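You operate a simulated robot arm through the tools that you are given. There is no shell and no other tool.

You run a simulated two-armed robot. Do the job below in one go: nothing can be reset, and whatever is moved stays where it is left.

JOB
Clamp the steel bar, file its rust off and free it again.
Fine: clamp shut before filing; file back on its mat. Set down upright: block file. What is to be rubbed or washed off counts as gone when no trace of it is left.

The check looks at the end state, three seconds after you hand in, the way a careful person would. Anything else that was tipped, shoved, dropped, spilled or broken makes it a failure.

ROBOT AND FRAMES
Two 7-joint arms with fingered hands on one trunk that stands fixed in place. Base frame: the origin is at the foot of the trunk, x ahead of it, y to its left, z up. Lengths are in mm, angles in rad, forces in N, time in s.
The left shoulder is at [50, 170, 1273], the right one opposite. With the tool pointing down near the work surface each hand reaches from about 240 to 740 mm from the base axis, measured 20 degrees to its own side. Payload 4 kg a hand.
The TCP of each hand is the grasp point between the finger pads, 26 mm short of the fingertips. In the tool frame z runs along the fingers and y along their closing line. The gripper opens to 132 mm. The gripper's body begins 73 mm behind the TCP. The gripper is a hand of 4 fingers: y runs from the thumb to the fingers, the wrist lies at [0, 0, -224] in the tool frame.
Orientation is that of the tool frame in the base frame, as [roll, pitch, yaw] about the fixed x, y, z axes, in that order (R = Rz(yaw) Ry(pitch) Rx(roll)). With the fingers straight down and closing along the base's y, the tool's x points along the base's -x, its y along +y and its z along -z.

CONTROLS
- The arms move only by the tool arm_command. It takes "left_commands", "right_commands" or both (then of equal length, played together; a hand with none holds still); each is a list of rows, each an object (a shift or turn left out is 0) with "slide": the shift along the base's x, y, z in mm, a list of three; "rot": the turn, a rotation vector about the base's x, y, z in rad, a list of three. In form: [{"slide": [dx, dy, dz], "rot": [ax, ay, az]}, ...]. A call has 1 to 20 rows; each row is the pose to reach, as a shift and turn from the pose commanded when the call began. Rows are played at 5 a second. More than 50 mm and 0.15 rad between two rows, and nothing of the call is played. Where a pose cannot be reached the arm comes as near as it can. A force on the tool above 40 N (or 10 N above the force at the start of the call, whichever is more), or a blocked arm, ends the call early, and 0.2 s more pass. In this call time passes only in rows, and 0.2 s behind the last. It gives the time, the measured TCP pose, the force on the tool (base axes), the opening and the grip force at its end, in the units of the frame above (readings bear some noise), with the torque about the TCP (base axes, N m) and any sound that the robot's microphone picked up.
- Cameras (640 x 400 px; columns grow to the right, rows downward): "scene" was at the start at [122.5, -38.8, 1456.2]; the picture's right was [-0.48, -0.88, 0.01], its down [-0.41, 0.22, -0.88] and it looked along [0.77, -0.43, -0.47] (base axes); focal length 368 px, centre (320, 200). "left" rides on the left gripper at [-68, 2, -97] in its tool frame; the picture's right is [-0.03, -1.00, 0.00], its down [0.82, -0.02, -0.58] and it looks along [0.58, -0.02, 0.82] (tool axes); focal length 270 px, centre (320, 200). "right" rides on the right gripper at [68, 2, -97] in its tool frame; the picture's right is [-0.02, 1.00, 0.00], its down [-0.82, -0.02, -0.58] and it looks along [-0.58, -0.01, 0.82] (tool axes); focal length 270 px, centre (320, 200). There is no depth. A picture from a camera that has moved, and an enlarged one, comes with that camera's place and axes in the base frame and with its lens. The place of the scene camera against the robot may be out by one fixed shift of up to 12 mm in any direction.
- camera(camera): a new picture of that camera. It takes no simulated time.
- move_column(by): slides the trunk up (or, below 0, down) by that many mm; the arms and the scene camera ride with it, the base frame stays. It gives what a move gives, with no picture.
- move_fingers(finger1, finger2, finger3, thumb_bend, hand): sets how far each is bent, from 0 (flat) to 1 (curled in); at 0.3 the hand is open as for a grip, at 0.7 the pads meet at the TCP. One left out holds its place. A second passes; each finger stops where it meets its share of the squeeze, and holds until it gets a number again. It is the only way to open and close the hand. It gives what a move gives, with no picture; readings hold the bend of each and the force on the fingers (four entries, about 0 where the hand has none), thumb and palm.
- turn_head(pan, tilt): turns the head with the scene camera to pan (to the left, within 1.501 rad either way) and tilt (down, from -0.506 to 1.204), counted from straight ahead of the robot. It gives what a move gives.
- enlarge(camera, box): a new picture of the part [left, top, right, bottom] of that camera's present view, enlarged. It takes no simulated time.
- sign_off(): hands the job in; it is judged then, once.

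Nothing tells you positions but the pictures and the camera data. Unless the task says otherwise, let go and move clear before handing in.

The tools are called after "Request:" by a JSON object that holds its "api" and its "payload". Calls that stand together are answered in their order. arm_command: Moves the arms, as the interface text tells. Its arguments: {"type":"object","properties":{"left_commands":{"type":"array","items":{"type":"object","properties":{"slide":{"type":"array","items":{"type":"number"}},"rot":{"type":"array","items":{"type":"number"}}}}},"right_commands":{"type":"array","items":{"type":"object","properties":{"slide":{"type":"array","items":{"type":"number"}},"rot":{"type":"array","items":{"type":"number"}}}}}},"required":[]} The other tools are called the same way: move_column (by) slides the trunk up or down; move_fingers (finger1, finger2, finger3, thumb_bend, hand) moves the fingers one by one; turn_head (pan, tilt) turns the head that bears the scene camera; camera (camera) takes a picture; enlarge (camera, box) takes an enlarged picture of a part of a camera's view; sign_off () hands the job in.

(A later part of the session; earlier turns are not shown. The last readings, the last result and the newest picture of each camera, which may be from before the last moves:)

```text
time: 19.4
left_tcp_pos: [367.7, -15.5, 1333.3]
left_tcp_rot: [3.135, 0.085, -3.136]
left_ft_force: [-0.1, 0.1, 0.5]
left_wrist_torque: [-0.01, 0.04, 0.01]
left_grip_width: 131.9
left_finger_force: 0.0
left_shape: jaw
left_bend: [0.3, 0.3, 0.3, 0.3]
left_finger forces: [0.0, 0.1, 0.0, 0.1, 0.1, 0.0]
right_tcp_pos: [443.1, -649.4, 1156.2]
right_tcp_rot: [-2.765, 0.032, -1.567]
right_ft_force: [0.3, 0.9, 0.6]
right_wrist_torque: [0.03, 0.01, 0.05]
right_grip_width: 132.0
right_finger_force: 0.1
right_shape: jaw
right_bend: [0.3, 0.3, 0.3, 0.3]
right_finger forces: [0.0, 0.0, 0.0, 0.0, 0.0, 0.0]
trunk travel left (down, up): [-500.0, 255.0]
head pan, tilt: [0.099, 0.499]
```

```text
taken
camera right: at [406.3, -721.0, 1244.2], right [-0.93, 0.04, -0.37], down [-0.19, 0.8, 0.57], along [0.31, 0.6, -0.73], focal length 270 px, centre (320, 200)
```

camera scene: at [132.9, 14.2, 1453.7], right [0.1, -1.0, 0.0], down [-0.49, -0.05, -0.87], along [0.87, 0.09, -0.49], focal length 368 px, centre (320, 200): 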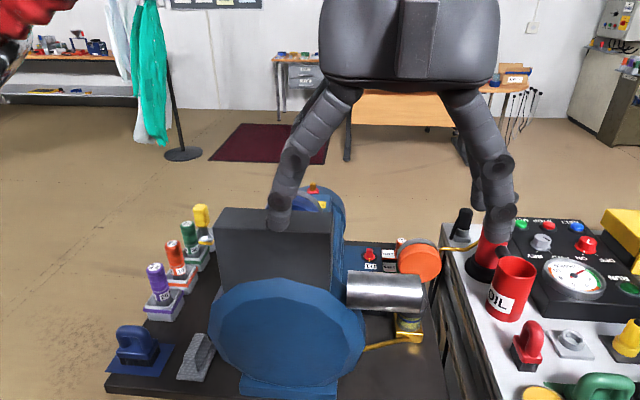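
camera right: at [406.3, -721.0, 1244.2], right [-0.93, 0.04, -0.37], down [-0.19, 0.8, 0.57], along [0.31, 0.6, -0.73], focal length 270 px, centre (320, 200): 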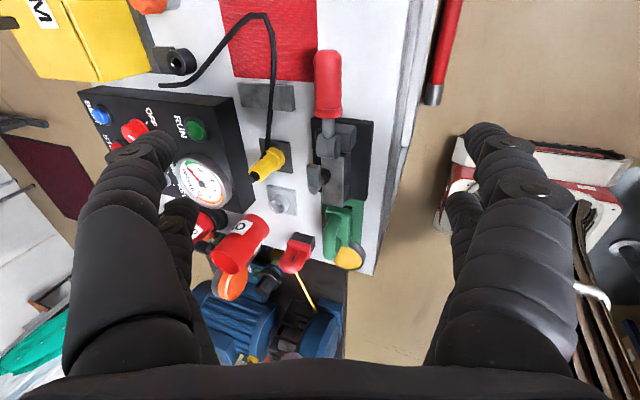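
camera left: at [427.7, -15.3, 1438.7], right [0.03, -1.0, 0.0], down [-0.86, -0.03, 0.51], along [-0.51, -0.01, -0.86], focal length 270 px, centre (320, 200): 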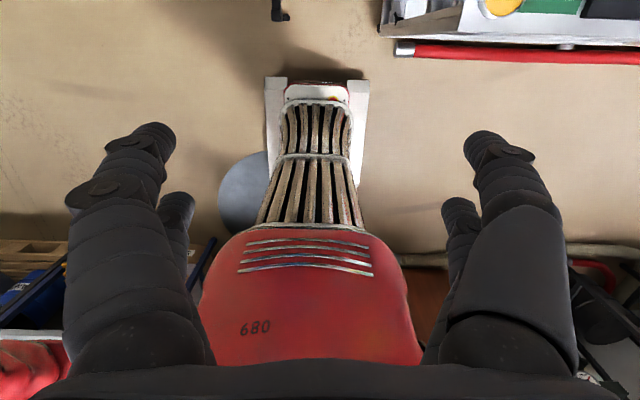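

The left hand really has shifted toward the chest, so the arm carriage is tilting about the foot of the trunk. The column drives that carriage, so I'll raise it a little, which is safe, and see whether it re-settles.

Request:
{"api": "move_column", "payload": {"by": 20}}

```text
time: 19.9
left_tcp_pos: [337.8, -13.9, 1358.7]
left_tcp_rot: [3.134, 0.109, -3.137]
left_ft_force: [-0.7, 0.4, 0.0]
left_wrist_torque: [-0.02, -0.09, -0.01]
left_grip_width: 131.7
left_finger_force: 0.1
left_shape: jaw
left_bend: [0.3, 0.3, 0.3, 0.3]
left_finger forces: [0.0, 0.0, 0.0, 0.0, 0.0, 0.0]
right_tcp_pos: [423.3, -650.1, 1182.7]
right_tcp_rot: [-2.741, 0.035, -1.572]
right_ft_force: [-0.9, -0.2, 0.5]
right_wrist_torque: [-0.05, -0.07, -0.01]
right_grip_width: 132.0
right_finger_force: 0.1
right_shape: jaw
right_bend: [0.3, 0.3, 0.3, 0.3]
right_finger forces: [0.0, 0.0, 0.0, 0.0, 0.0, 0.1]
trunk travel left (down, up): [-515.0, 240.0]
head pan, tilt: [0.099, 0.499]
stopped: the arm was blocked; the commanded pose is now the measured one
```

The column move tilted it further as well. I'll try shifting both hands forward together to see whether moving the weight forward brings the tilt back.

Request:
{"api": "arm_command", "payload": {"left_commands": [{"slide": [40, 0, 0]}, {"slide": [80, 0, 0]}]}}

```text
time: 20.5
left_tcp_pos: [426.4, -14.7, 1356.9]
left_tcp_rot: [3.133, 0.104, -3.134]
left_ft_force: [1.1, 1.6, 0.2]
left_wrist_torque: [-0.01, 0.03, 0.04]
left_grip_width: 132.0
left_finger_force: 0.0
left_shape: jaw
left_bend: [0.3, 0.3, 0.3, 0.3]
left_finger forces: [0.1, 0.1, 0.0, 0.0, 0.0, 0.1]
right_tcp_pos: [427.9, -649.7, 1179.8]
right_tcp_rot: [-2.747, 0.037, -1.574]
right_ft_force: [0.6, -0.5, -0.4]
right_wrist_torque: [-0.02, 0.04, 0.02]
right_grip_width: 132.0
right_finger_force: 0.1
right_shape: jaw
right_bend: [0.3, 0.3, 0.3, 0.3]
right_finger forces: [0.0, 0.0, 0.0, 0.0, 0.0, 0.1]
trunk travel left (down, up): [-515.0, 240.0]
head pan, tilt: [0.099, 0.499]
```

Left moves don't add tilt, so the right arm's posture is the cause. The tilt first showed when I lowered the right hand, so I'll try raising it.

Request:
{"api": "arm_command", "payload": {"right_commands": [{"slide": [0, 0, 45]}, {"slide": [0, 0, 90]}]}}

```text
time: 21.1
left_tcp_pos: [399.2, -12.9, 1365.2]
left_tcp_rot: [3.133, 0.127, -3.137]
left_ft_force: [-0.2, 0.3, 0.3]
left_wrist_torque: [-0.02, -0.07, -0.01]
left_grip_width: 132.0
left_finger_force: 0.0
left_shape: jaw
left_bend: [0.3, 0.3, 0.3, 0.3]
left_finger forces: [0.0, 0.0, 0.0, 0.0, 0.0, 0.0]
right_tcp_pos: [404.3, -649.5, 1277.3]
right_tcp_rot: [-2.725, 0.034, -1.571]
right_ft_force: [-1.5, 0.4, 0.5]
right_wrist_torque: [0.01, -0.05, 0.0]
right_grip_width: 132.1
right_finger_force: 0.0
right_shape: jaw
right_bend: [0.3, 0.3, 0.3, 0.3]
right_finger forces: [0.1, 0.0, 0.0, 0.0, 0.0, 0.1]
trunk travel left (down, up): [-515.0, 240.0]
head pan, tilt: [0.099, 0.499]
stopped in row 2 (right hand): the arm was blocked; the commanded pose is now the measured one
```

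Raising it still added tilt, so I need to see what the right arm is up against. I'll tip the left hand, which moves without trouble, so its camera looks back at the robot's chest and right shoulder.

Request:
{"api": "arm_command", "payload": {"left_commands": [{"rot": [0, 0.14, 0]}, {"rot": [0, 0.28, 0]}, {"rot": [0, 0.42, 0]}, {"rot": [0, 0.56, 0]}, {"rot": [0, 0.6, 0]}]}}

Request:
{"api": "camera", "payload": {"camera": "left"}}

```text
time: 22.3
left_tcp_pos: [404.3, -13.0, 1363.9]
left_tcp_rot: [3.127, -0.483, -3.133]
left_ft_force: [-0.5, -0.6, -0.1]
left_wrist_torque: [0.01, 0.05, -0.01]
left_grip_width: 132.0
left_finger_force: 0.1
left_shape: jaw
left_bend: [0.3, 0.3, 0.3, 0.3]
left_finger forces: [0.0, 0.0, 0.0, 0.0, 0.1, 0.0]
right_tcp_pos: [410.7, -650.7, 1276.3]
right_tcp_rot: [-2.729, 0.035, -1.57]
right_ft_force: [-0.2, 0.6, 0.2]
right_wrist_torque: [0.01, 0.03, 0.01]
right_grip_width: 131.7
right_finger_force: 0.0
right_shape: jaw
right_bend: [0.3, 0.3, 0.3, 0.3]
right_finger forces: [0.1, 0.0, 0.0, 0.0, 0.1, 0.1]
trunk travel left (down, up): [-515.0, 240.0]
head pan, tilt: [0.099, 0.499]
```

```text
taken
camera left: at [510.1, -13.8, 1419.3], right [0.02, -1.0, -0.02], down [-0.46, -0.03, 0.89], along [-0.89, -0.01, -0.46], focal length 270 px, centre (320, 200)
```

left: 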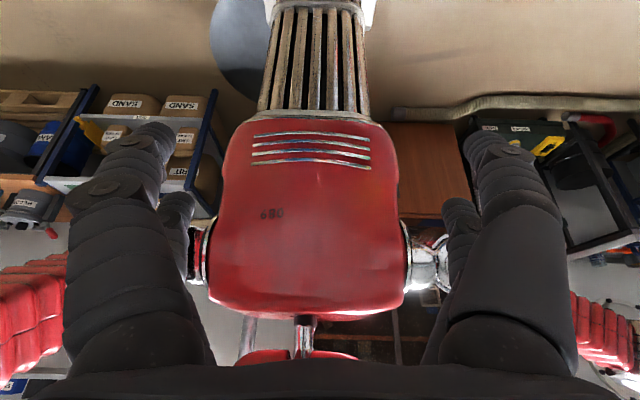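

I can see the chest and both shoulder stubs, with racks behind the robot. I'll look straight at the right shoulder and upper arm from the head.

Request:
{"api": "turn_head", "payload": {"pan": -1.5, "tilt": 0.9}}

Request:
{"api": "camera", "payload": {"camera": "scene"}}

Request:
{"api": "camera", "payload": {"camera": "right"}}

```text
time: 24.0
left_tcp_pos: [402.7, -14.3, 1363.5]
left_tcp_rot: [3.129, -0.481, -3.133]
left_ft_force: [-0.6, 0.5, 0.4]
left_wrist_torque: [0.02, -0.02, -0.04]
left_grip_width: 132.1
left_finger_force: 0.1
left_shape: jaw
left_bend: [0.3, 0.3, 0.3, 0.3]
left_finger forces: [0.0, 0.0, 0.1, 0.0, 0.0, 0.1]
right_tcp_pos: [410.7, -650.1, 1274.6]
right_tcp_rot: [-2.729, 0.036, -1.568]
right_ft_force: [-0.1, -0.2, 0.2]
right_wrist_torque: [-0.01, 0.03, 0.01]
right_grip_width: 131.8
right_finger_force: 0.2
right_shape: jaw
right_bend: [0.3, 0.3, 0.3, 0.3]
right_finger forces: [0.1, 0.1, 0.1, 0.1, 0.0, 0.1]
trunk travel left (down, up): [-515.0, 240.0]
head pan, tilt: [-1.499, 0.901]
```

```text
taken
camera scene: at [45.7, -70.0, 1436.8], right [-1.0, -0.07, 0.02], down [-0.07, 0.78, -0.62], along [0.03, -0.62, -0.78], focal length 368 px, centre (320, 200)
```

scene: 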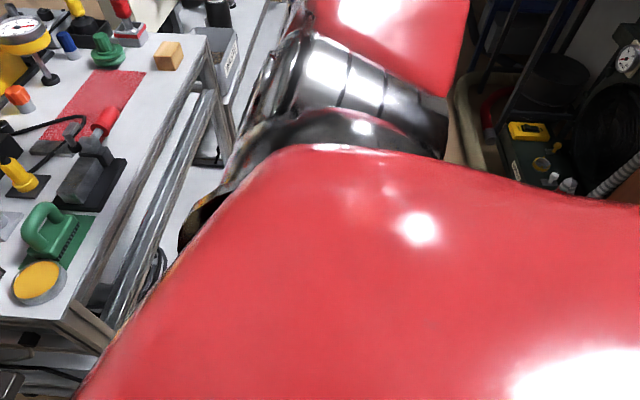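

```text
taken
camera right: at [368.7, -722.5, 1361.2], right [-0.92, 0.04, -0.4], down [-0.21, 0.8, 0.57], along [0.34, 0.6, -0.72], focal length 270 px, centre (320, 200)
```

right: 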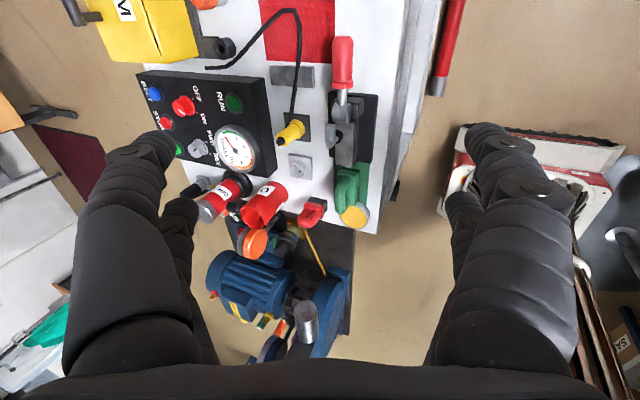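

I can't see anything touching the arm. A few null rows on the right arm at this higher pose will tell me whether it still kicks here.

Request:
{"api": "arm_command", "payload": {"right_commands": [{"slide": [0, 0, 0]}]}}

```text
time: 24.4
left_tcp_pos: [403.9, -13.6, 1362.3]
left_tcp_rot: [3.128, -0.48, -3.133]
left_ft_force: [0.3, 0.8, -0.4]
left_wrist_torque: [-0.01, 0.0, 0.0]
left_grip_width: 131.8
left_finger_force: 0.0
left_shape: jaw
left_bend: [0.3, 0.3, 0.3, 0.3]
left_finger forces: [0.0, 0.0, 0.0, 0.0, 0.1, 0.0]
right_tcp_pos: [409.7, -650.8, 1276.8]
right_tcp_rot: [-2.728, 0.036, -1.571]
right_ft_force: [-0.1, 0.1, -0.2]
right_wrist_torque: [-0.03, 0.01, 0.01]
right_grip_width: 131.9
right_finger_force: 0.1
right_shape: jaw
right_bend: [0.3, 0.3, 0.3, 0.3]
right_finger forces: [0.0, 0.0, 0.0, 0.0, 0.0, 0.1]
trunk travel left (down, up): [-515.0, 240.0]
head pan, tilt: [-1.499, 0.901]
```

There's no kick at this height. I'll undo the tilt of the tool slowly and bring the hand inward in small rows.

Request:
{"api": "arm_command", "payload": {"right_commands": [{"slide": [0, 8, 0]}, {"slide": [0, 16, 0]}, {"slide": [0, 24, 0]}, {"slide": [0, 32, 0]}, {"slide": [0, 40, 0]}, {"slide": [0, 48, 0]}]}}

```text
time: 25.8
left_tcp_pos: [403.3, -13.9, 1363.9]
left_tcp_rot: [3.13, -0.48, -3.133]
left_ft_force: [-0.4, 1.0, -0.6]
left_wrist_torque: [0.01, -0.02, -0.03]
left_grip_width: 132.0
left_finger_force: 0.1
left_shape: jaw
left_bend: [0.3, 0.3, 0.3, 0.3]
left_finger forces: [0.0, 0.0, 0.0, 0.1, 0.0, 0.1]
right_tcp_pos: [408.8, -600.9, 1275.5]
right_tcp_rot: [-2.727, 0.034, -1.568]
right_ft_force: [-0.3, -0.1, -0.4]
right_wrist_torque: [0.01, 0.0, -0.01]
right_grip_width: 132.0
right_finger_force: 0.1
right_shape: jaw
right_bend: [0.3, 0.3, 0.3, 0.3]
right_finger forces: [0.0, 0.0, 0.0, 0.0, 0.0, 0.0]
trunk travel left (down, up): [-515.0, 240.0]
head pan, tilt: [-1.499, 0.901]
```

That worked with no kick. I'll lower the column back by the 15 mm it rose and see what the tilt does.

Request:
{"api": "move_column", "payload": {"by": -15}}

```text
time: 26.4
left_tcp_pos: [403.5, -14.9, 1348.7]
left_tcp_rot: [3.126, -0.481, -3.131]
left_ft_force: [-0.1, -0.5, 0.1]
left_wrist_torque: [-0.02, 0.02, -0.01]
left_grip_width: 131.8
left_finger_force: 0.1
left_shape: jaw
left_bend: [0.3, 0.3, 0.3, 0.3]
left_finger forces: [0.0, 0.0, 0.0, 0.0, 0.0, 0.1]
right_tcp_pos: [408.8, -602.1, 1260.8]
right_tcp_rot: [-2.726, 0.037, -1.572]
right_ft_force: [0.1, -0.4, 0.9]
right_wrist_torque: [-0.02, -0.03, -0.01]
right_grip_width: 132.1
right_finger_force: 0.0
right_shape: jaw
right_bend: [0.3, 0.3, 0.3, 0.3]
right_finger forces: [0.1, 0.0, 0.0, 0.0, 0.0, 0.0]
trunk travel left (down, up): [-500.0, 255.0]
head pan, tilt: [-1.499, 0.901]
```

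This is steady now. I'll straighten the tool back to vertical in small steps at this height, since the vertical posture worked earlier, and then move over the clamp handle.

Request:
{"api": "arm_command", "payload": {"right_commands": [{"rot": [0, 0.05, 0]}, {"rot": [0, 0.1, 0]}, {"rot": [0, 0.15, 0]}, {"rot": [0, 0.2, 0]}, {"rot": [0, 0.25, 0]}, {"rot": [0, 0.3, 0]}, {"rot": [0, 0.35, 0]}, {"rot": [0, 0.4, 0]}]}}

Request:
{"api": "turn_head", "payload": {"pan": -0.75, "tilt": 0.6}}

Request:
{"api": "camera", "payload": {"camera": "scene"}}

```text
time: 28.2
left_tcp_pos: [403.0, -14.2, 1349.8]
left_tcp_rot: [3.129, -0.481, -3.134]
left_ft_force: [-0.5, -0.1, 0.3]
left_wrist_torque: [0.0, -0.02, -0.04]
left_grip_width: 132.0
left_finger_force: 0.1
left_shape: jaw
left_bend: [0.3, 0.3, 0.3, 0.3]
left_finger forces: [0.1, 0.0, 0.1, 0.1, 0.1, 0.1]
right_tcp_pos: [411.1, -599.8, 1259.2]
right_tcp_rot: [-3.127, 0.032, -1.58]
right_ft_force: [0.9, -0.1, 0.1]
right_wrist_torque: [0.05, 0.02, -0.02]
right_grip_width: 131.9
right_finger_force: 0.0
right_shape: jaw
right_bend: [0.3, 0.3, 0.3, 0.3]
right_finger forces: [0.1, 0.0, 0.0, 0.1, 0.0, 0.0]
trunk travel left (down, up): [-500.0, 255.0]
head pan, tilt: [-1.499, 0.901]
```

```text
time: 29.3
left_tcp_pos: [403.9, -14.2, 1349.6]
left_tcp_rot: [3.127, -0.479, -3.133]
left_ft_force: [-0.5, 0.2, -0.8]
left_wrist_torque: [-0.01, 0.04, -0.01]
left_grip_width: 131.8
left_finger_force: 0.1
left_shape: jaw
left_bend: [0.3, 0.3, 0.3, 0.3]
left_finger forces: [0.0, 0.1, 0.0, 0.1, 0.0, 0.1]
right_tcp_pos: [410.8, -601.4, 1260.4]
right_tcp_rot: [-3.127, 0.033, -1.579]
right_ft_force: [0.1, -0.3, 0.0]
right_wrist_torque: [-0.01, 0.0, -0.03]
right_grip_width: 131.9
right_finger_force: 0.0
right_shape: jaw
right_bend: [0.3, 0.3, 0.3, 0.3]
right_finger forces: [0.1, 0.0, 0.1, 0.0, 0.0, 0.0]
trunk travel left (down, up): [-500.0, 255.0]
head pan, tilt: [-0.75, 0.6]
```

```text
taken
camera scene: at [106.6, -55.1, 1445.4], right [-0.68, -0.73, 0.01], down [-0.43, 0.39, -0.82], along [0.59, -0.56, -0.58], focal length 368 px, centre (320, 200)
```

scene: 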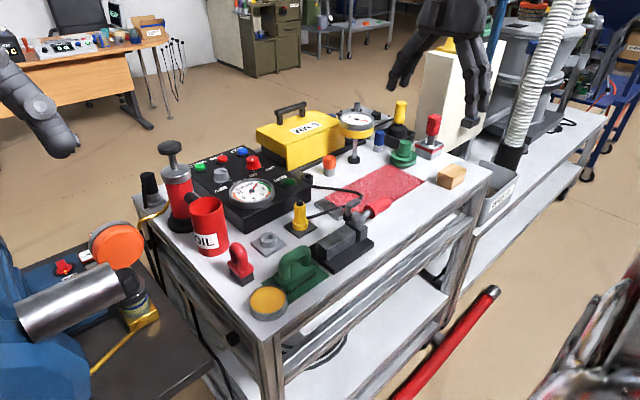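

All the objects are still where they were. I'll go slowly to a point above the clamp handle: forward first, then down to a safe height.

Request:
{"api": "arm_command", "payload": {"right_commands": [{"slide": [16, -4, 0]}, {"slide": [32, -8, 0]}, {"slide": [48, -12, 0]}, {"slide": [64, -16, 0]}, {"slide": [80, -20, 0]}, {"slide": [95, -24, 0]}, {"slide": [108, -28, 0]}, {"slide": [108, -28, -15]}, {"slide": [108, -28, -30]}, {"slide": [108, -28, -45]}, {"slide": [108, -28, -60]}]}}

```text
time: 31.7
left_tcp_pos: [404.7, -15.3, 1348.4]
left_tcp_rot: [3.128, -0.483, -3.132]
left_ft_force: [-0.5, -0.7, 0.1]
left_wrist_torque: [0.01, 0.01, -0.02]
left_grip_width: 131.9
left_finger_force: 0.0
left_shape: jaw
left_bend: [0.3, 0.3, 0.3, 0.3]
left_finger forces: [0.0, 0.1, 0.0, 0.0, 0.0, 0.0]
right_tcp_pos: [518.5, -630.8, 1199.8]
right_tcp_rot: [-3.128, 0.035, -1.579]
right_ft_force: [-0.1, -0.4, 0.3]
right_wrist_torque: [-0.01, -0.01, 0.03]
right_grip_width: 131.9
right_finger_force: 0.0
right_shape: jaw
right_bend: [0.3, 0.3, 0.3, 0.3]
right_finger forces: [0.1, 0.0, 0.0, 0.0, 0.0, 0.0]
trunk travel left (down, up): [-500.0, 255.0]
head pan, tilt: [-0.75, 0.6]
```

Reach is fine here. I'll continue down to about z 1050 above the handle, correct the small tilt, and take a picture to line up.

Request:
{"api": "arm_command", "payload": {"right_commands": [{"slide": [0, -2, -15], "rot": [-0.02, 0, 0]}, {"slide": [0, -4, -30], "rot": [-0.04, 0, 0]}, {"slide": [0, -6, -45], "rot": [-0.06, 0, 0]}, {"slide": [0, -8, -60], "rot": [-0.08, 0, 0]}, {"slide": [0, -10, -75], "rot": [-0.1, 0, 0]}, {"slide": [0, -11, -90], "rot": [-0.1, 0, 0]}, {"slide": [0, -11, -105], "rot": [-0.1, 0, 0]}, {"slide": [0, -11, -120], "rot": [-0.1, 0, 0]}, {"slide": [0, -11, -135], "rot": [-0.1, 0, 0]}, {"slide": [0, -11, -150], "rot": [-0.1, 0, 0]}]}}

Request:
{"api": "camera", "payload": {"camera": "right"}}

Request:
{"api": "camera", "payload": {"camera": "scene"}}

```text
time: 33.9
left_tcp_pos: [404.5, -15.4, 1349.4]
left_tcp_rot: [3.129, -0.482, -3.132]
left_ft_force: [0.3, -0.1, -0.3]
left_wrist_torque: [0.0, 0.0, -0.01]
left_grip_width: 132.0
left_finger_force: 0.0
left_shape: jaw
left_bend: [0.3, 0.3, 0.3, 0.3]
left_finger forces: [0.0, 0.0, 0.0, 0.1, 0.1, 0.0]
right_tcp_pos: [518.6, -640.3, 1048.4]
right_tcp_rot: [-3.126, -0.063, -1.58]
right_ft_force: [0.0, 0.3, 0.0]
right_wrist_torque: [0.0, 0.02, 0.02]
right_grip_width: 132.0
right_finger_force: 0.0
right_shape: jaw
right_bend: [0.3, 0.3, 0.3, 0.3]
right_finger forces: [0.1, 0.0, 0.0, 0.0, 0.0, 0.0]
trunk travel left (down, up): [-500.0, 255.0]
head pan, tilt: [-0.75, 0.6]
```

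```text
taken
camera right: at [513.5, -703.1, 1150.3], right [-1.0, 0.03, -0.02], down [0.02, 0.85, 0.52], along [0.03, 0.52, -0.85], focal length 270 px, centre (320, 200)
```

right: 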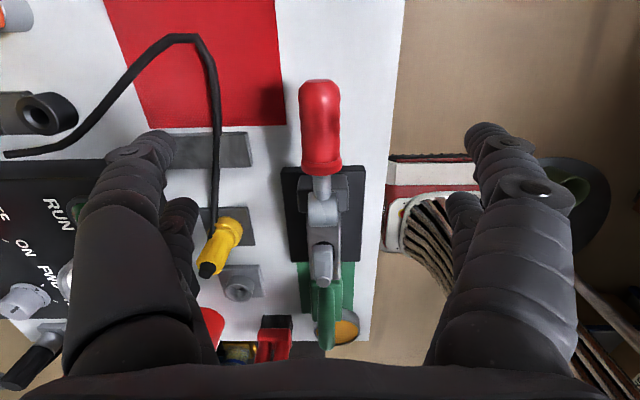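

```text
taken
camera scene: at [107.0, -55.2, 1445.4], right [-0.68, -0.73, 0.01], down [-0.43, 0.39, -0.82], along [0.59, -0.56, -0.58], focal length 368 px, centre (320, 200)
```

scene: 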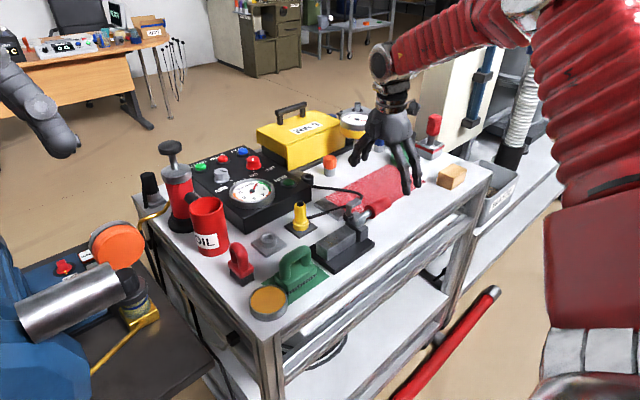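

The hand is centred on the red grip (x 518.5, y -640), and the grip axis comes out at about z 943. I'll descend slowly with the hand open to straddle it.

Request:
{"api": "arm_command", "payload": {"right_commands": [{"slide": [0, 0, -12]}, {"slide": [0, 0, -24]}, {"slide": [0, 0, -36]}, {"slide": [0, 0, -48]}, {"slide": [0, 0, -60]}, {"slide": [0, 0, -70]}, {"slide": [0, 0, -80]}, {"slide": [0, 0, -90]}, {"slide": [0, 0, -100]}, {"slide": [0, 0, -108]}]}}

Request:
{"api": "camera", "payload": {"camera": "right"}}

Request:
{"api": "enlarge", "payload": {"camera": "scene", "box": [300, 120, 460, 260]}}

```text
time: 36.1
left_tcp_pos: [402.4, -13.3, 1347.3]
left_tcp_rot: [3.128, -0.481, -3.134]
left_ft_force: [0.3, 0.2, 0.2]
left_wrist_torque: [0.03, 0.02, -0.01]
left_grip_width: 132.0
left_finger_force: 0.0
left_shape: jaw
left_bend: [0.3, 0.3, 0.3, 0.3]
left_finger forces: [0.1, 0.0, 0.1, 0.1, 0.0, 0.0]
right_tcp_pos: [517.4, -641.3, 941.2]
right_tcp_rot: [-3.124, -0.064, -1.581]
right_ft_force: [0.5, 0.5, 0.0]
right_wrist_torque: [-0.03, -0.02, -0.02]
right_grip_width: 131.8
right_finger_force: 0.0
right_shape: jaw
right_bend: [0.3, 0.3, 0.3, 0.3]
right_finger forces: [0.0, 0.0, 0.1, 0.1, 0.1, 0.0]
trunk travel left (down, up): [-500.0, 255.0]
head pan, tilt: [-0.75, 0.6]
```

```text
taken
camera right: at [512.9, -703.2, 1041.9], right [-1.0, 0.03, -0.02], down [0.02, 0.85, 0.52], along [0.03, 0.52, -0.85], focal length 270 px, centre (320, 200)
```

right: 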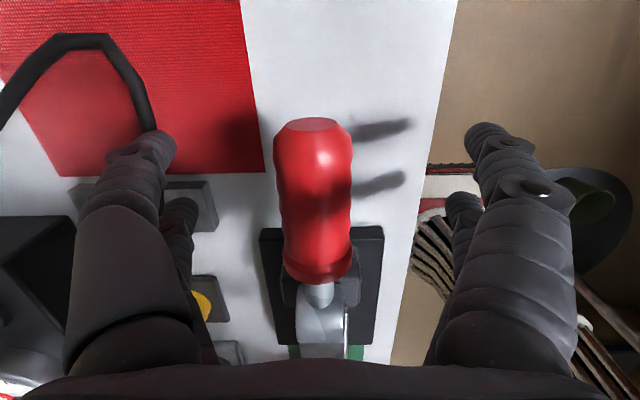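

```text
2.86 times, centred on (380, 190) of scene
camera zoom: at [106.9, -55.1, 1445.4], right [-0.68, -0.73, 0.01], down [-0.43, 0.39, -0.82], along [0.59, -0.56, -0.58], focal length 1050 px, centre (149, 229)
```

zoom: 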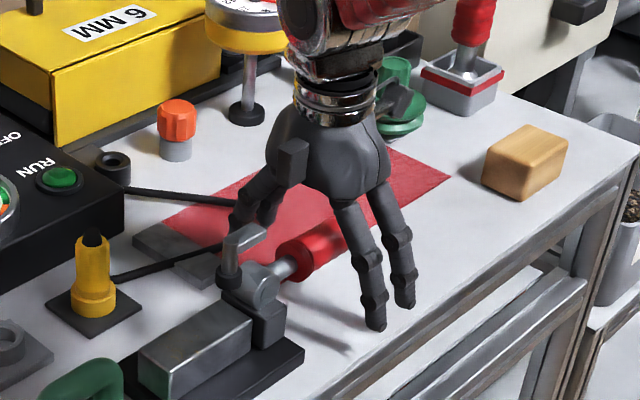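

The grip lies centrally between the digits and nothing is in their way. I'll lower 5 mm so they reach just under the grip's middle, then close.

Request:
{"api": "arm_command", "payload": {"right_commands": [{"slide": [1, 0, -5]}]}}

Request:
{"api": "move_fingers", "payload": {"hand": "right", "finger1": 0.7, "finger2": 0.7, "finger3": 0.7, "thumb_bend": 0.7}}

Request:
{"api": "camera", "payload": {"camera": "right"}}

Request:
{"api": "enlarge", "payload": {"camera": "scene", "box": [300, 120, 460, 260]}}

```text
time: 36.5
left_tcp_pos: [401.7, -13.6, 1348.3]
left_tcp_rot: [3.128, -0.482, -3.134]
left_ft_force: [-0.3, 0.4, 0.5]
left_wrist_torque: [0.01, 0.0, -0.01]
left_grip_width: 131.8
left_finger_force: 0.1
left_shape: jaw
left_bend: [0.3, 0.3, 0.3, 0.3]
left_finger forces: [0.1, 0.0, 0.1, 0.0, 0.0, 0.0]
right_tcp_pos: [517.9, -640.1, 935.1]
right_tcp_rot: [-3.129, -0.065, -1.579]
right_ft_force: [-0.2, 0.4, -0.4]
right_wrist_torque: [-0.02, -0.04, -0.01]
right_grip_width: 131.9
right_finger_force: 0.1
right_shape: jaw
right_bend: [0.3, 0.3, 0.3, 0.3]
right_finger forces: [0.1, 0.0, 0.0, 0.0, 0.0, 0.0]
trunk travel left (down, up): [-500.0, 255.0]
head pan, tilt: [-0.75, 0.6]
```

```text
time: 37.5
left_tcp_pos: [404.3, -13.7, 1348.1]
left_tcp_rot: [3.128, -0.483, -3.134]
left_ft_force: [0.0, 0.3, -0.2]
left_wrist_torque: [0.0, -0.02, 0.0]
left_grip_width: 131.7
left_finger_force: 0.1
left_shape: jaw
left_bend: [0.3, 0.3, 0.3, 0.3]
left_finger forces: [0.1, 0.1, 0.1, 0.0, 0.0, 0.1]
right_tcp_pos: [518.9, -639.0, 935.6]
right_tcp_rot: [-3.125, -0.064, -1.582]
right_ft_force: [5.6, -0.3, -1.3]
right_wrist_torque: [0.01, 0.02, 0.08]
right_grip_width: 6.4
right_finger_force: 2.1
right_shape: fingers
right_bend: [0.7, 0.7, 0.7, 0.68]
right_finger forces: [0.1, 0.0, 0.0, 0.0, 5.7, 0.1]
trunk travel left (down, up): [-500.0, 255.0]
head pan, tilt: [-0.75, 0.6]
```

```text
taken
camera right: at [514.6, -703.2, 1037.2], right [-1.0, 0.03, -0.02], down [0.02, 0.85, 0.52], along [0.03, 0.52, -0.85], focal length 270 px, centre (320, 200)
```

right: 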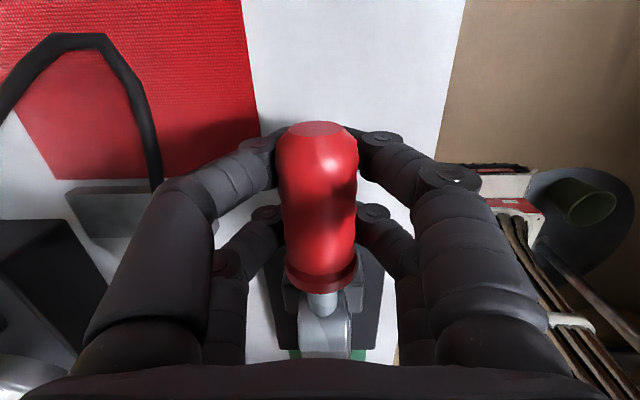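

```text
2.86 times, centred on (380, 190) of scene
camera zoom: at [107.5, -55.1, 1445.4], right [-0.68, -0.73, 0.01], down [-0.43, 0.39, -0.82], along [0.59, -0.56, -0.58], focal length 1050 px, centre (149, 229)
```

zoom: 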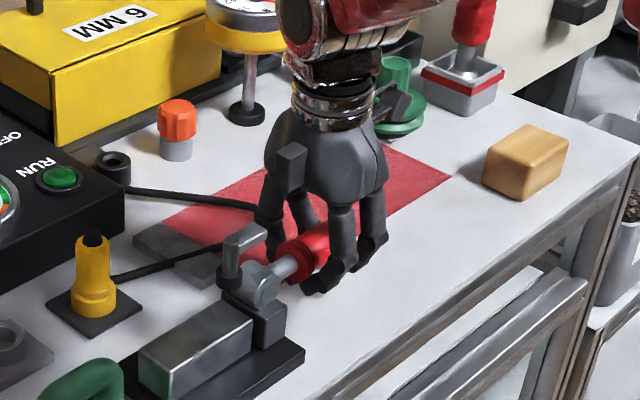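

The digits have closed into a cage under the grip, with the thumb just touching it. I'll lift the handle gently along its arc by about 15 degrees, turning the hand with it, and watch the forces and the pad.

Request:
{"api": "arm_command", "payload": {"right_commands": [{"slide": [0, 0, 2.5], "rot": [-0.032, 0, 0]}, {"slide": [0, 0, 5], "rot": [-0.065, 0, 0]}, {"slide": [0, 0.2, 10], "rot": [-0.13, 0, 0]}, {"slide": [0, 0.8, 14.6], "rot": [-0.195, 0, 0]}, {"slide": [0, 1.8, 19.4], "rot": [-0.26, 0, 0]}]}}

Request:
{"api": "camera", "payload": {"camera": "right"}}

Request:
{"api": "enlarge", "payload": {"camera": "scene", "box": [300, 120, 460, 260]}}

```text
time: 38.7
left_tcp_pos: [403.4, -13.9, 1348.3]
left_tcp_rot: [3.129, -0.481, -3.132]
left_ft_force: [0.3, 0.0, 0.5]
left_wrist_torque: [0.04, 0.0, 0.03]
left_grip_width: 131.7
left_finger_force: 0.0
left_shape: jaw
left_bend: [0.3, 0.3, 0.3, 0.3]
left_finger forces: [0.1, 0.0, 0.1, 0.0, 0.0, 0.1]
right_tcp_pos: [517.9, -638.6, 956.3]
right_tcp_rot: [-3.122, -0.329, -1.583]
right_ft_force: [7.9, 0.6, -2.5]
right_wrist_torque: [0.05, 0.12, 0.13]
right_grip_width: 8.0
right_finger_force: 4.2
right_shape: fingers
right_bend: [0.7, 0.7, 0.7, 0.68]
right_finger forces: [0.2, 0.0, 0.7, 0.0, 7.3, 0.0]
trunk travel left (down, up): [-500.0, 255.0]
head pan, tilt: [-0.75, 0.6]
```

```text
taken
camera right: at [513.2, -673.8, 1070.1], right [-1.0, 0.03, -0.03], down [0.02, 0.96, 0.28], along [0.03, 0.28, -0.96], focal length 270 px, centre (320, 200)
```

right: 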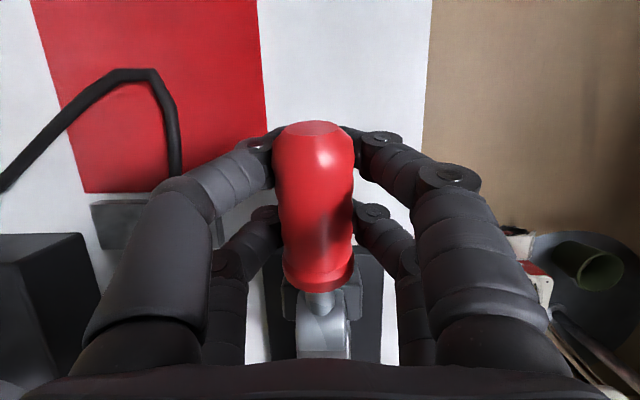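

```text
2.86 times, centred on (380, 190) of scene
camera zoom: at [108.1, -54.8, 1445.3], right [-0.68, -0.73, 0.01], down [-0.43, 0.39, -0.82], along [0.59, -0.56, -0.58], focal length 1050 px, centre (149, 229)
```

zoom: 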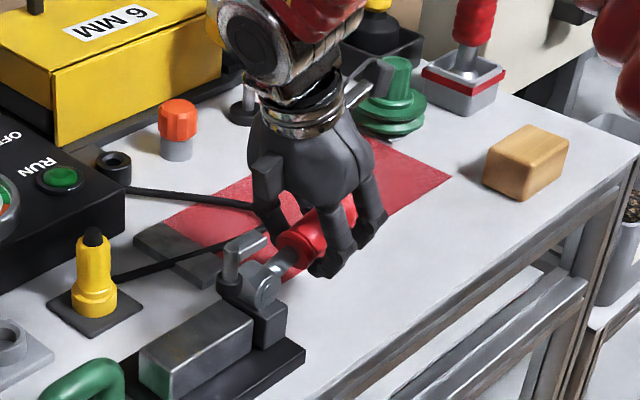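

The handle follows cleanly with low forces, and the clamp arm has started to come down. I'll continue along the arc to about 38 degrees.

Request:
{"api": "arm_command", "payload": {"right_commands": [{"slide": [0, 1.3, 5.1], "rot": [-0.07, 0, 0]}, {"slide": [0, 3.0, 10.0], "rot": [-0.14, 0, 0]}, {"slide": [0, 5.0, 14.9], "rot": [-0.21, 0, 0]}, {"slide": [0, 7.3, 19.6], "rot": [-0.28, 0, 0]}, {"slide": [0, 9.6, 23.5], "rot": [-0.34, 0, 0]}, {"slide": [0, 12.1, 27.2], "rot": [-0.4, 0, 0]}]}}

Request:
{"api": "camera", "payload": {"camera": "right"}}

Request:
{"api": "enlarge", "payload": {"camera": "scene", "box": [300, 120, 460, 260]}}

```text
time: 40.1
left_tcp_pos: [402.9, -15.1, 1349.0]
left_tcp_rot: [3.129, -0.482, -3.135]
left_ft_force: [0.1, 0.1, -0.7]
left_wrist_torque: [0.03, -0.02, 0.0]
left_grip_width: 131.9
left_finger_force: 0.1
left_shape: jaw
left_bend: [0.3, 0.3, 0.3, 0.3]
left_finger forces: [0.0, 0.1, 0.0, 0.0, 0.0, 0.0]
right_tcp_pos: [517.5, -627.8, 983.3]
right_tcp_rot: [-3.119, -0.728, -1.587]
right_ft_force: [6.7, -3.8, 0.2]
right_wrist_torque: [0.06, 0.11, 0.02]
right_grip_width: 8.9
right_finger_force: 3.5
right_shape: fingers
right_bend: [0.7, 0.7, 0.69, 0.67]
right_finger forces: [0.3, 0.0, 0.4, 0.0, 6.8, 0.0]
trunk travel left (down, up): [-500.0, 255.0]
head pan, tilt: [-0.75, 0.6]
```

```text
taken
camera right: at [513.1, -615.1, 1101.2], right [-1.0, 0.02, -0.03], down [0.02, 0.99, -0.11], along [0.03, -0.11, -0.99], focal length 270 px, centre (320, 200)
```

right: 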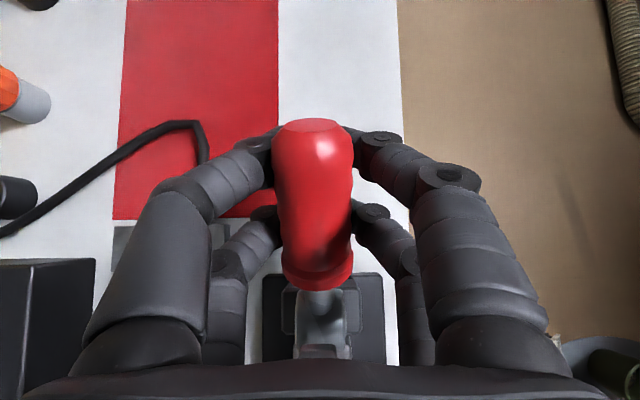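

```text
2.86 times, centred on (380, 190) of scene
camera zoom: at [107.8, -55.7, 1445.3], right [-0.68, -0.73, 0.01], down [-0.43, 0.39, -0.82], along [0.59, -0.56, -0.58], focal length 1050 px, centre (149, 229)
```

zoom: 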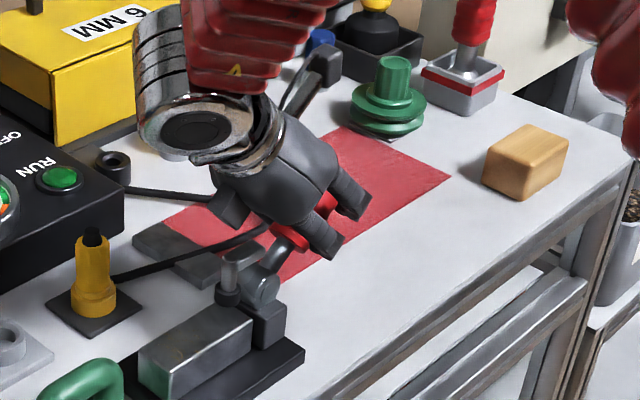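

The pad is clearly coming down toward the bar as the handle rises. I'll continue to about 58 degrees.

Request:
{"api": "arm_command", "payload": {"right_commands": [{"slide": [0, 3.2, 4.2], "rot": [-0.07, 0, 0]}, {"slide": [0, 6.7, 8.1], "rot": [-0.14, 0, 0]}, {"slide": [0, 10.4, 11.8], "rot": [-0.21, 0, 0]}, {"slide": [0, 14.4, 15.2], "rot": [-0.28, 0, 0]}, {"slide": [0, 18.7, 18.3], "rot": [-0.35, 0, 0]}]}}

Request:
{"api": "camera", "payload": {"camera": "right"}}

Request:
{"api": "enlarge", "payload": {"camera": "scene", "box": [280, 120, 440, 260]}}

```text
time: 41.3
left_tcp_pos: [403.9, -14.3, 1348.4]
left_tcp_rot: [3.127, -0.482, -3.134]
left_ft_force: [0.3, 0.6, 0.1]
left_wrist_torque: [-0.01, 0.0, 0.01]
left_grip_width: 132.1
left_finger_force: 0.0
left_shape: jaw
left_bend: [0.3, 0.3, 0.3, 0.3]
left_finger forces: [0.1, 0.0, 0.0, 0.0, 0.0, 0.0]
right_tcp_pos: [516.6, -607.6, 1002.0]
right_tcp_rot: [-3.109, -1.078, -1.591]
right_ft_force: [6.3, -6.7, 1.8]
right_wrist_torque: [0.05, 0.03, -0.02]
right_grip_width: 8.9
right_finger_force: 4.2
right_shape: fingers
right_bend: [0.7, 0.7, 0.69, 0.67]
right_finger forces: [0.5, 0.0, 0.9, 0.1, 7.0, 0.1]
trunk travel left (down, up): [-500.0, 255.0]
head pan, tilt: [-0.75, 0.6]
```

```text
taken
camera right: at [513.4, -555.6, 1107.8], right [-1.0, 0.0, -0.04], down [0.02, 0.9, -0.45], along [0.03, -0.45, -0.89], focal length 270 px, centre (320, 200)
```

right: 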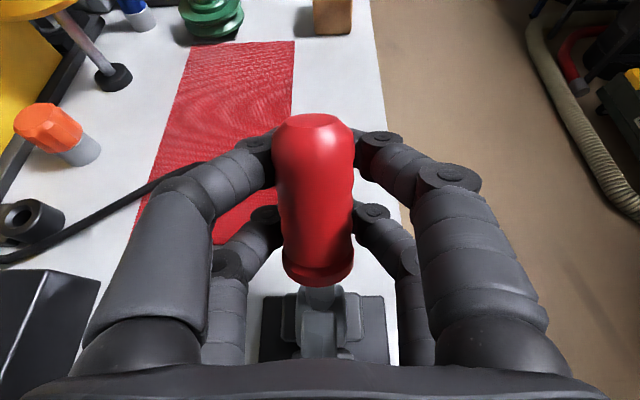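

```text
2.86 times, centred on (360, 190) of scene
camera zoom: at [107.7, -55.5, 1445.4], right [-0.68, -0.73, 0.01], down [-0.43, 0.39, -0.82], along [0.59, -0.56, -0.58], focal length 1050 px, centre (206, 229)
```

zoom: 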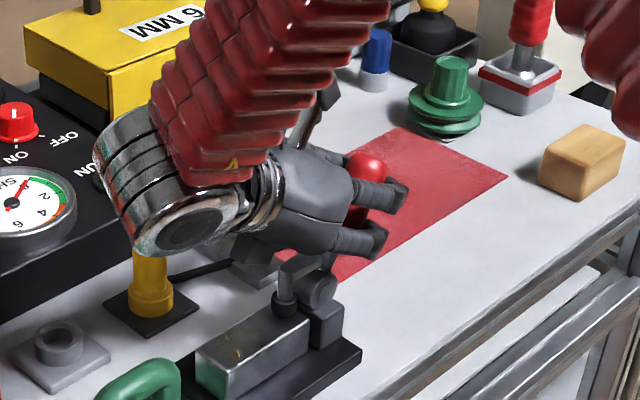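

Forces stay low and the pad is almost on the bar. I'll bring the handle the rest of the way up in small rows, turning the hand a little less so the wrist keeps clear of the file.

Request:
{"api": "arm_command", "payload": {"right_commands": [{"slide": [0, 2.8, 1.9], "rot": [-0.035, 0, 0]}, {"slide": [0, 5.7, 3.6], "rot": [-0.07, 0, 0]}, {"slide": [0, 9.0, 5.3], "rot": [-0.1, 0, 0]}, {"slide": [0, 12.4, 6.9], "rot": [-0.13, 0, 0]}, {"slide": [0, 15.9, 8.3], "rot": [-0.15, 0, 0]}, {"slide": [0, 19.4, 9.6], "rot": [-0.17, 0, 0]}]}}

Request:
{"api": "camera", "payload": {"camera": "right"}}

Request:
{"api": "enlarge", "payload": {"camera": "scene", "box": [280, 120, 440, 260]}}

```text
time: 42.7
left_tcp_pos: [406.5, -17.6, 1347.6]
left_tcp_rot: [3.126, -0.486, -3.134]
left_ft_force: [-0.1, -0.6, -0.7]
left_wrist_torque: [0.01, 0.03, -0.02]
left_grip_width: 132.1
left_finger_force: 0.1
left_shape: jaw
left_bend: [0.3, 0.3, 0.3, 0.3]
left_finger forces: [0.1, 0.0, 0.0, 0.0, 0.1, 0.0]
right_tcp_pos: [511.3, -592.8, 1018.4]
right_tcp_rot: [-3.104, -1.244, -1.595]
right_ft_force: [17.8, -13.3, -14.2]
right_wrist_torque: [0.08, 0.4, -0.16]
right_grip_width: 15.7
right_finger_force: 11.4
right_shape: fingers
right_bend: [0.7, 0.7, 0.63, 0.64]
right_finger forces: [0.1, 0.1, 9.2, 0.0, 13.3, 0.1]
right hand out of reach, approached as far as the arm can: row 4, 5, 6
trunk travel left (down, up): [-500.0, 255.0]
head pan, tilt: [-0.75, 0.6]
```

```text
taken
camera right: at [507.4, -523.6, 1115.4], right [-1.0, 0.0, -0.04], down [0.02, 0.81, -0.59], along [0.03, -0.59, -0.81], focal length 270 px, centre (320, 200)
```

right: 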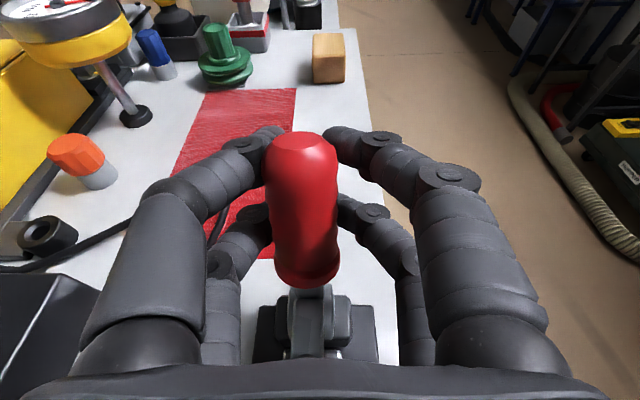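

```text
2.86 times, centred on (360, 190) of scene
camera zoom: at [110.8, -58.1, 1444.9], right [-0.68, -0.73, 0.01], down [-0.43, 0.39, -0.82], along [0.59, -0.56, -0.58], focal length 1050 px, centre (206, 229)
```

zoom: 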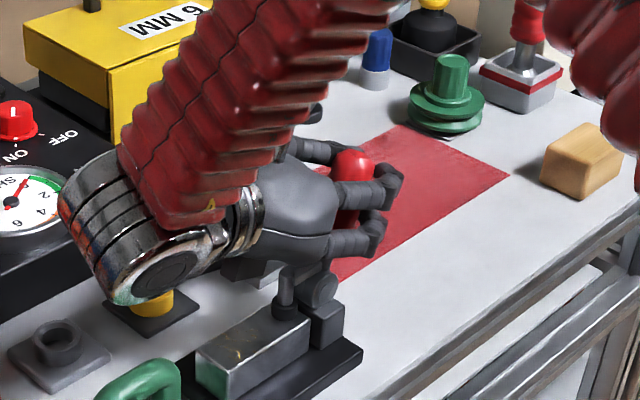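

The wrist reached its limit at that tilt and pushed the hand a little off line. I'll ease the tilt back, re-centre on the handle, and push the rest of the way with the inner digits.

Request:
{"api": "arm_command", "payload": {"right_commands": [{"slide": [2, 0, -4], "rot": [0.04, 0, 0]}, {"slide": [4, 0, -8], "rot": [0.08, 0, 0]}, {"slide": [6, 0, -11], "rot": [0.1, 0, 0]}, {"slide": [6, 4, -10], "rot": [0.12, 0, 0]}]}}

Request:
{"api": "camera", "payload": {"camera": "right"}}

Request:
{"api": "enlarge", "payload": {"camera": "scene", "box": [280, 120, 440, 260]}}

```text
time: 43.7
left_tcp_pos: [403.4, -15.7, 1348.1]
left_tcp_rot: [3.126, -0.482, -3.132]
left_ft_force: [0.1, 0.3, -0.1]
left_wrist_torque: [-0.01, 0.02, -0.03]
left_grip_width: 132.0
left_finger_force: 0.0
left_shape: jaw
left_bend: [0.3, 0.3, 0.3, 0.3]
left_finger forces: [0.0, 0.0, 0.0, 0.1, 0.0, 0.0]
right_tcp_pos: [515.5, -588.4, 1011.7]
right_tcp_rot: [-3.106, -1.128, -1.596]
right_ft_force: [9.8, -20.6, 7.4]
right_wrist_torque: [-0.26, -0.01, -0.11]
right_grip_width: 12.9
right_finger_force: 11.3
right_shape: fingers
right_bend: [0.69, 0.67, 0.64, 0.66]
right_finger forces: [1.4, 3.3, 7.1, 0.0, 10.2, 0.0]
trunk travel left (down, up): [-500.0, 255.0]
head pan, tilt: [-0.75, 0.6]
```

```text
taken
camera right: at [511.7, -531.5, 1114.9], right [-1.0, 0.0, -0.04], down [0.02, 0.87, -0.49], along [0.03, -0.49, -0.87], focal length 270 px, centre (320, 200)
```

right: 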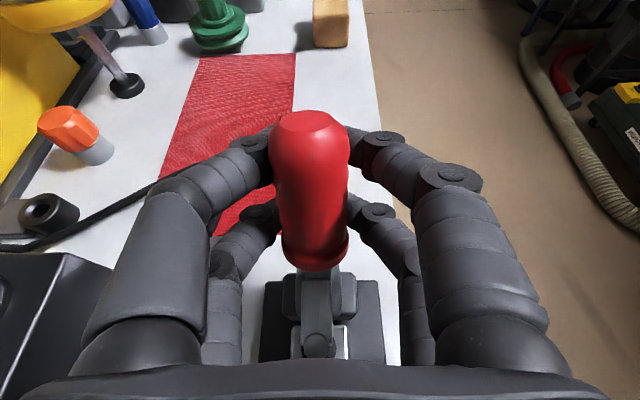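

```text
2.86 times, centred on (360, 190) of scene
camera zoom: at [107.4, -57.3, 1445.3], right [-0.68, -0.73, 0.01], down [-0.43, 0.39, -0.82], along [0.59, -0.56, -0.58], focal length 1050 px, centre (206, 229)
```

zoom: 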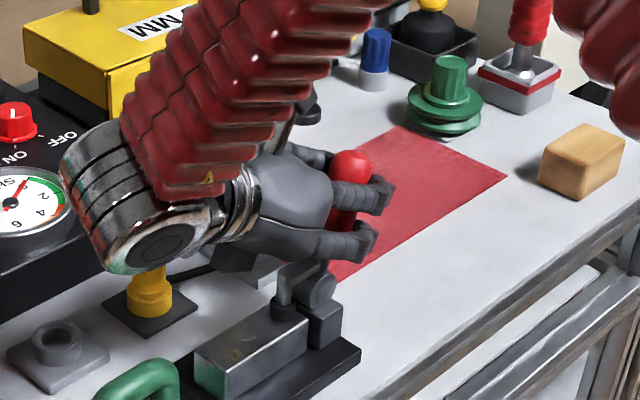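

I'm now pushing with about 20 N and the handle is only inching. I'll look closely at the pad and bar to see whether the clamp is already shut.

Request:
{"api": "enlarge", "payload": {"camera": "scene", "box": [320, 170, 390, 240]}}

Request:
{"api": "enlarge", "payload": {"camera": "right", "box": [240, 80, 400, 370]}}

```text
5.71 times, centred on (355, 205) of scene
camera zoom: at [107.4, -57.3, 1445.3], right [-0.68, -0.73, 0.01], down [-0.43, 0.39, -0.82], along [0.59, -0.56, -0.58], focal length 2101 px, centre (120, 171)
```

zoom: 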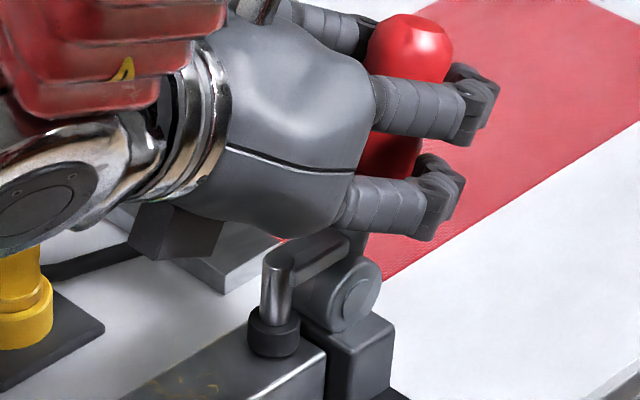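

```text
1.38 times, centred on (320, 225) of right
camera zoom: at [511.7, -531.5, 1114.9], right [-1.0, 0.0, -0.04], down [0.02, 0.87, -0.49], along [0.03, -0.49, -0.87], focal length 373 px, centre (320, 166)
```

zoom: 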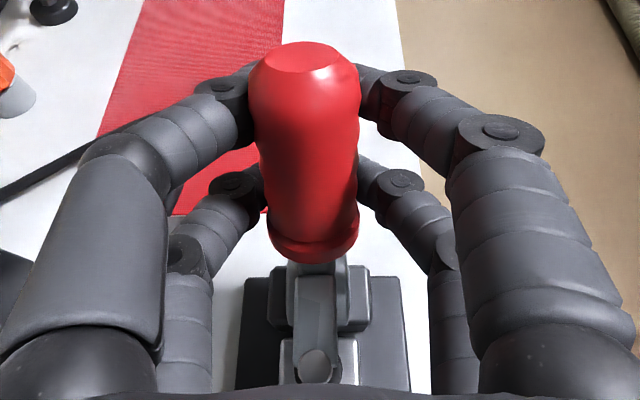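

The pad looks seated on the bar near its -y end, with the handle at about 70 degrees. I'll push a few millimetres further along the arc to check whether it's at its stop.

Request:
{"api": "arm_command", "payload": {"right_commands": [{"slide": [0, 2, 0.5]}, {"slide": [0, 4, 1]}, {"slide": [0, 6, 1.5]}, {"slide": [0, 8, 2]}]}}

Request:
{"api": "enlarge", "payload": {"camera": "scene", "box": [320, 170, 390, 240]}}

Request:
{"api": "camera", "payload": {"camera": "right"}}

```text
time: 44.7
left_tcp_pos: [404.3, -18.6, 1349.0]
left_tcp_rot: [3.125, -0.482, -3.131]
left_ft_force: [-0.2, -0.5, -0.5]
left_wrist_torque: [0.02, 0.0, 0.0]
left_grip_width: 131.8
left_finger_force: 0.0
left_shape: jaw
left_bend: [0.3, 0.3, 0.3, 0.3]
left_finger forces: [0.1, 0.0, 0.0, 0.0, 0.1, 0.1]
right_tcp_pos: [515.1, -581.9, 1010.4]
right_tcp_rot: [-3.111, -1.124, -1.593]
right_ft_force: [9.4, -34.6, -3.9]
right_wrist_torque: [-0.12, 0.06, -0.18]
right_grip_width: 17.9
right_finger_force: 15.6
right_shape: fingers
right_bend: [0.66, 0.65, 0.61, 0.64]
right_finger forces: [4.3, 5.0, 9.9, 0.0, 12.7, 0.1]
trunk travel left (down, up): [-500.0, 255.0]
head pan, tilt: [-0.75, 0.6]
```

```text
5.71 times, centred on (355, 205) of scene
camera zoom: at [108.3, -60.0, 1445.0], right [-0.68, -0.73, 0.01], down [-0.43, 0.39, -0.82], along [0.59, -0.56, -0.58], focal length 2101 px, centre (120, 171)
```

zoom: 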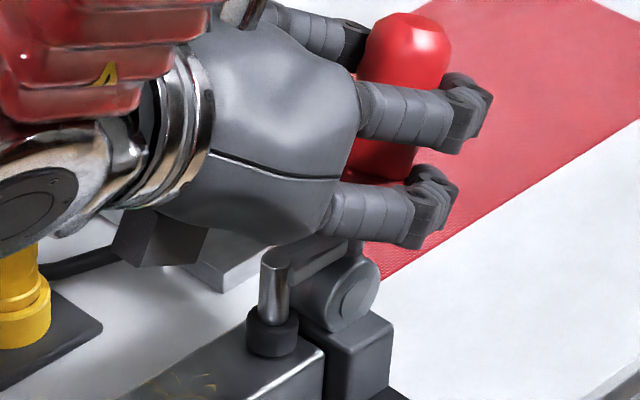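

```text
taken
camera right: at [511.9, -525.6, 1114.8], right [-1.0, 0.0, -0.04], down [0.02, 0.87, -0.49], along [0.03, -0.49, -0.87], focal length 270 px, centre (320, 200)
```

right: 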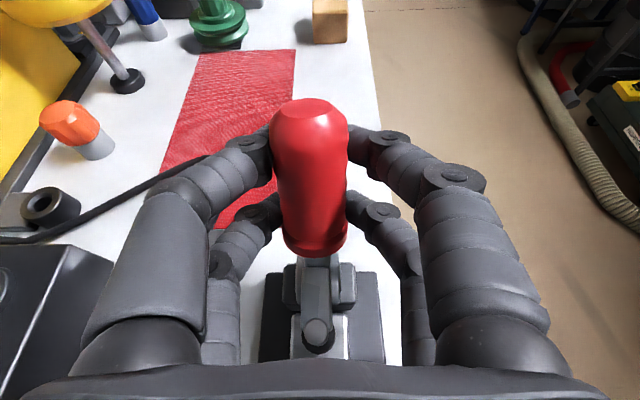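

The reaction rose to 35 N with no handle movement, so the handle is at its stop and the clamp looks shut. I'll back off to relieve the push, then open the hand and check that the handle stays up.

Request:
{"api": "arm_command", "payload": {"right_commands": [{"slide": [1, -3, -0.5]}, {"slide": [2, -6, -1]}, {"slide": [2, -9, -1]}, {"slide": [2, -11, -1]}]}}

Request:
{"api": "enlarge", "payload": {"camera": "scene", "box": [320, 170, 390, 240]}}

```text
time: 45.7
left_tcp_pos: [403.8, -15.5, 1347.9]
left_tcp_rot: [3.128, -0.481, -3.134]
left_ft_force: [0.6, -0.2, -0.6]
left_wrist_torque: [-0.03, 0.0, 0.05]
left_grip_width: 132.1
left_finger_force: 0.1
left_shape: jaw
left_bend: [0.3, 0.3, 0.3, 0.3]
left_finger forces: [0.1, 0.0, 0.1, 0.0, 0.0, 0.0]
right_tcp_pos: [518.5, -587.8, 1012.0]
right_tcp_rot: [-3.109, -1.124, -1.588]
right_ft_force: [5.0, 0.4, -7.5]
right_wrist_torque: [0.04, 0.09, 0.09]
right_grip_width: 13.5
right_finger_force: 7.0
right_shape: fingers
right_bend: [0.67, 0.66, 0.65, 0.67]
right_finger forces: [1.9, 2.9, 3.3, 0.1, 6.0, 0.0]
trunk travel left (down, up): [-500.0, 255.0]
head pan, tilt: [-0.75, 0.6]
```

```text
5.71 times, centred on (355, 205) of scene
camera zoom: at [108.1, -55.4, 1445.2], right [-0.68, -0.73, 0.01], down [-0.43, 0.39, -0.82], along [0.59, -0.56, -0.58], focal length 2101 px, centre (120, 171)
```

zoom: 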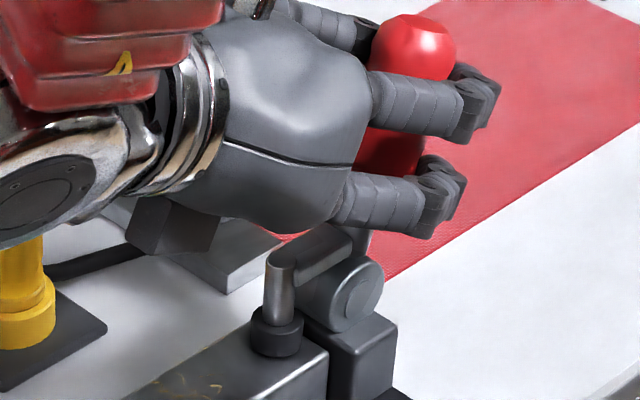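

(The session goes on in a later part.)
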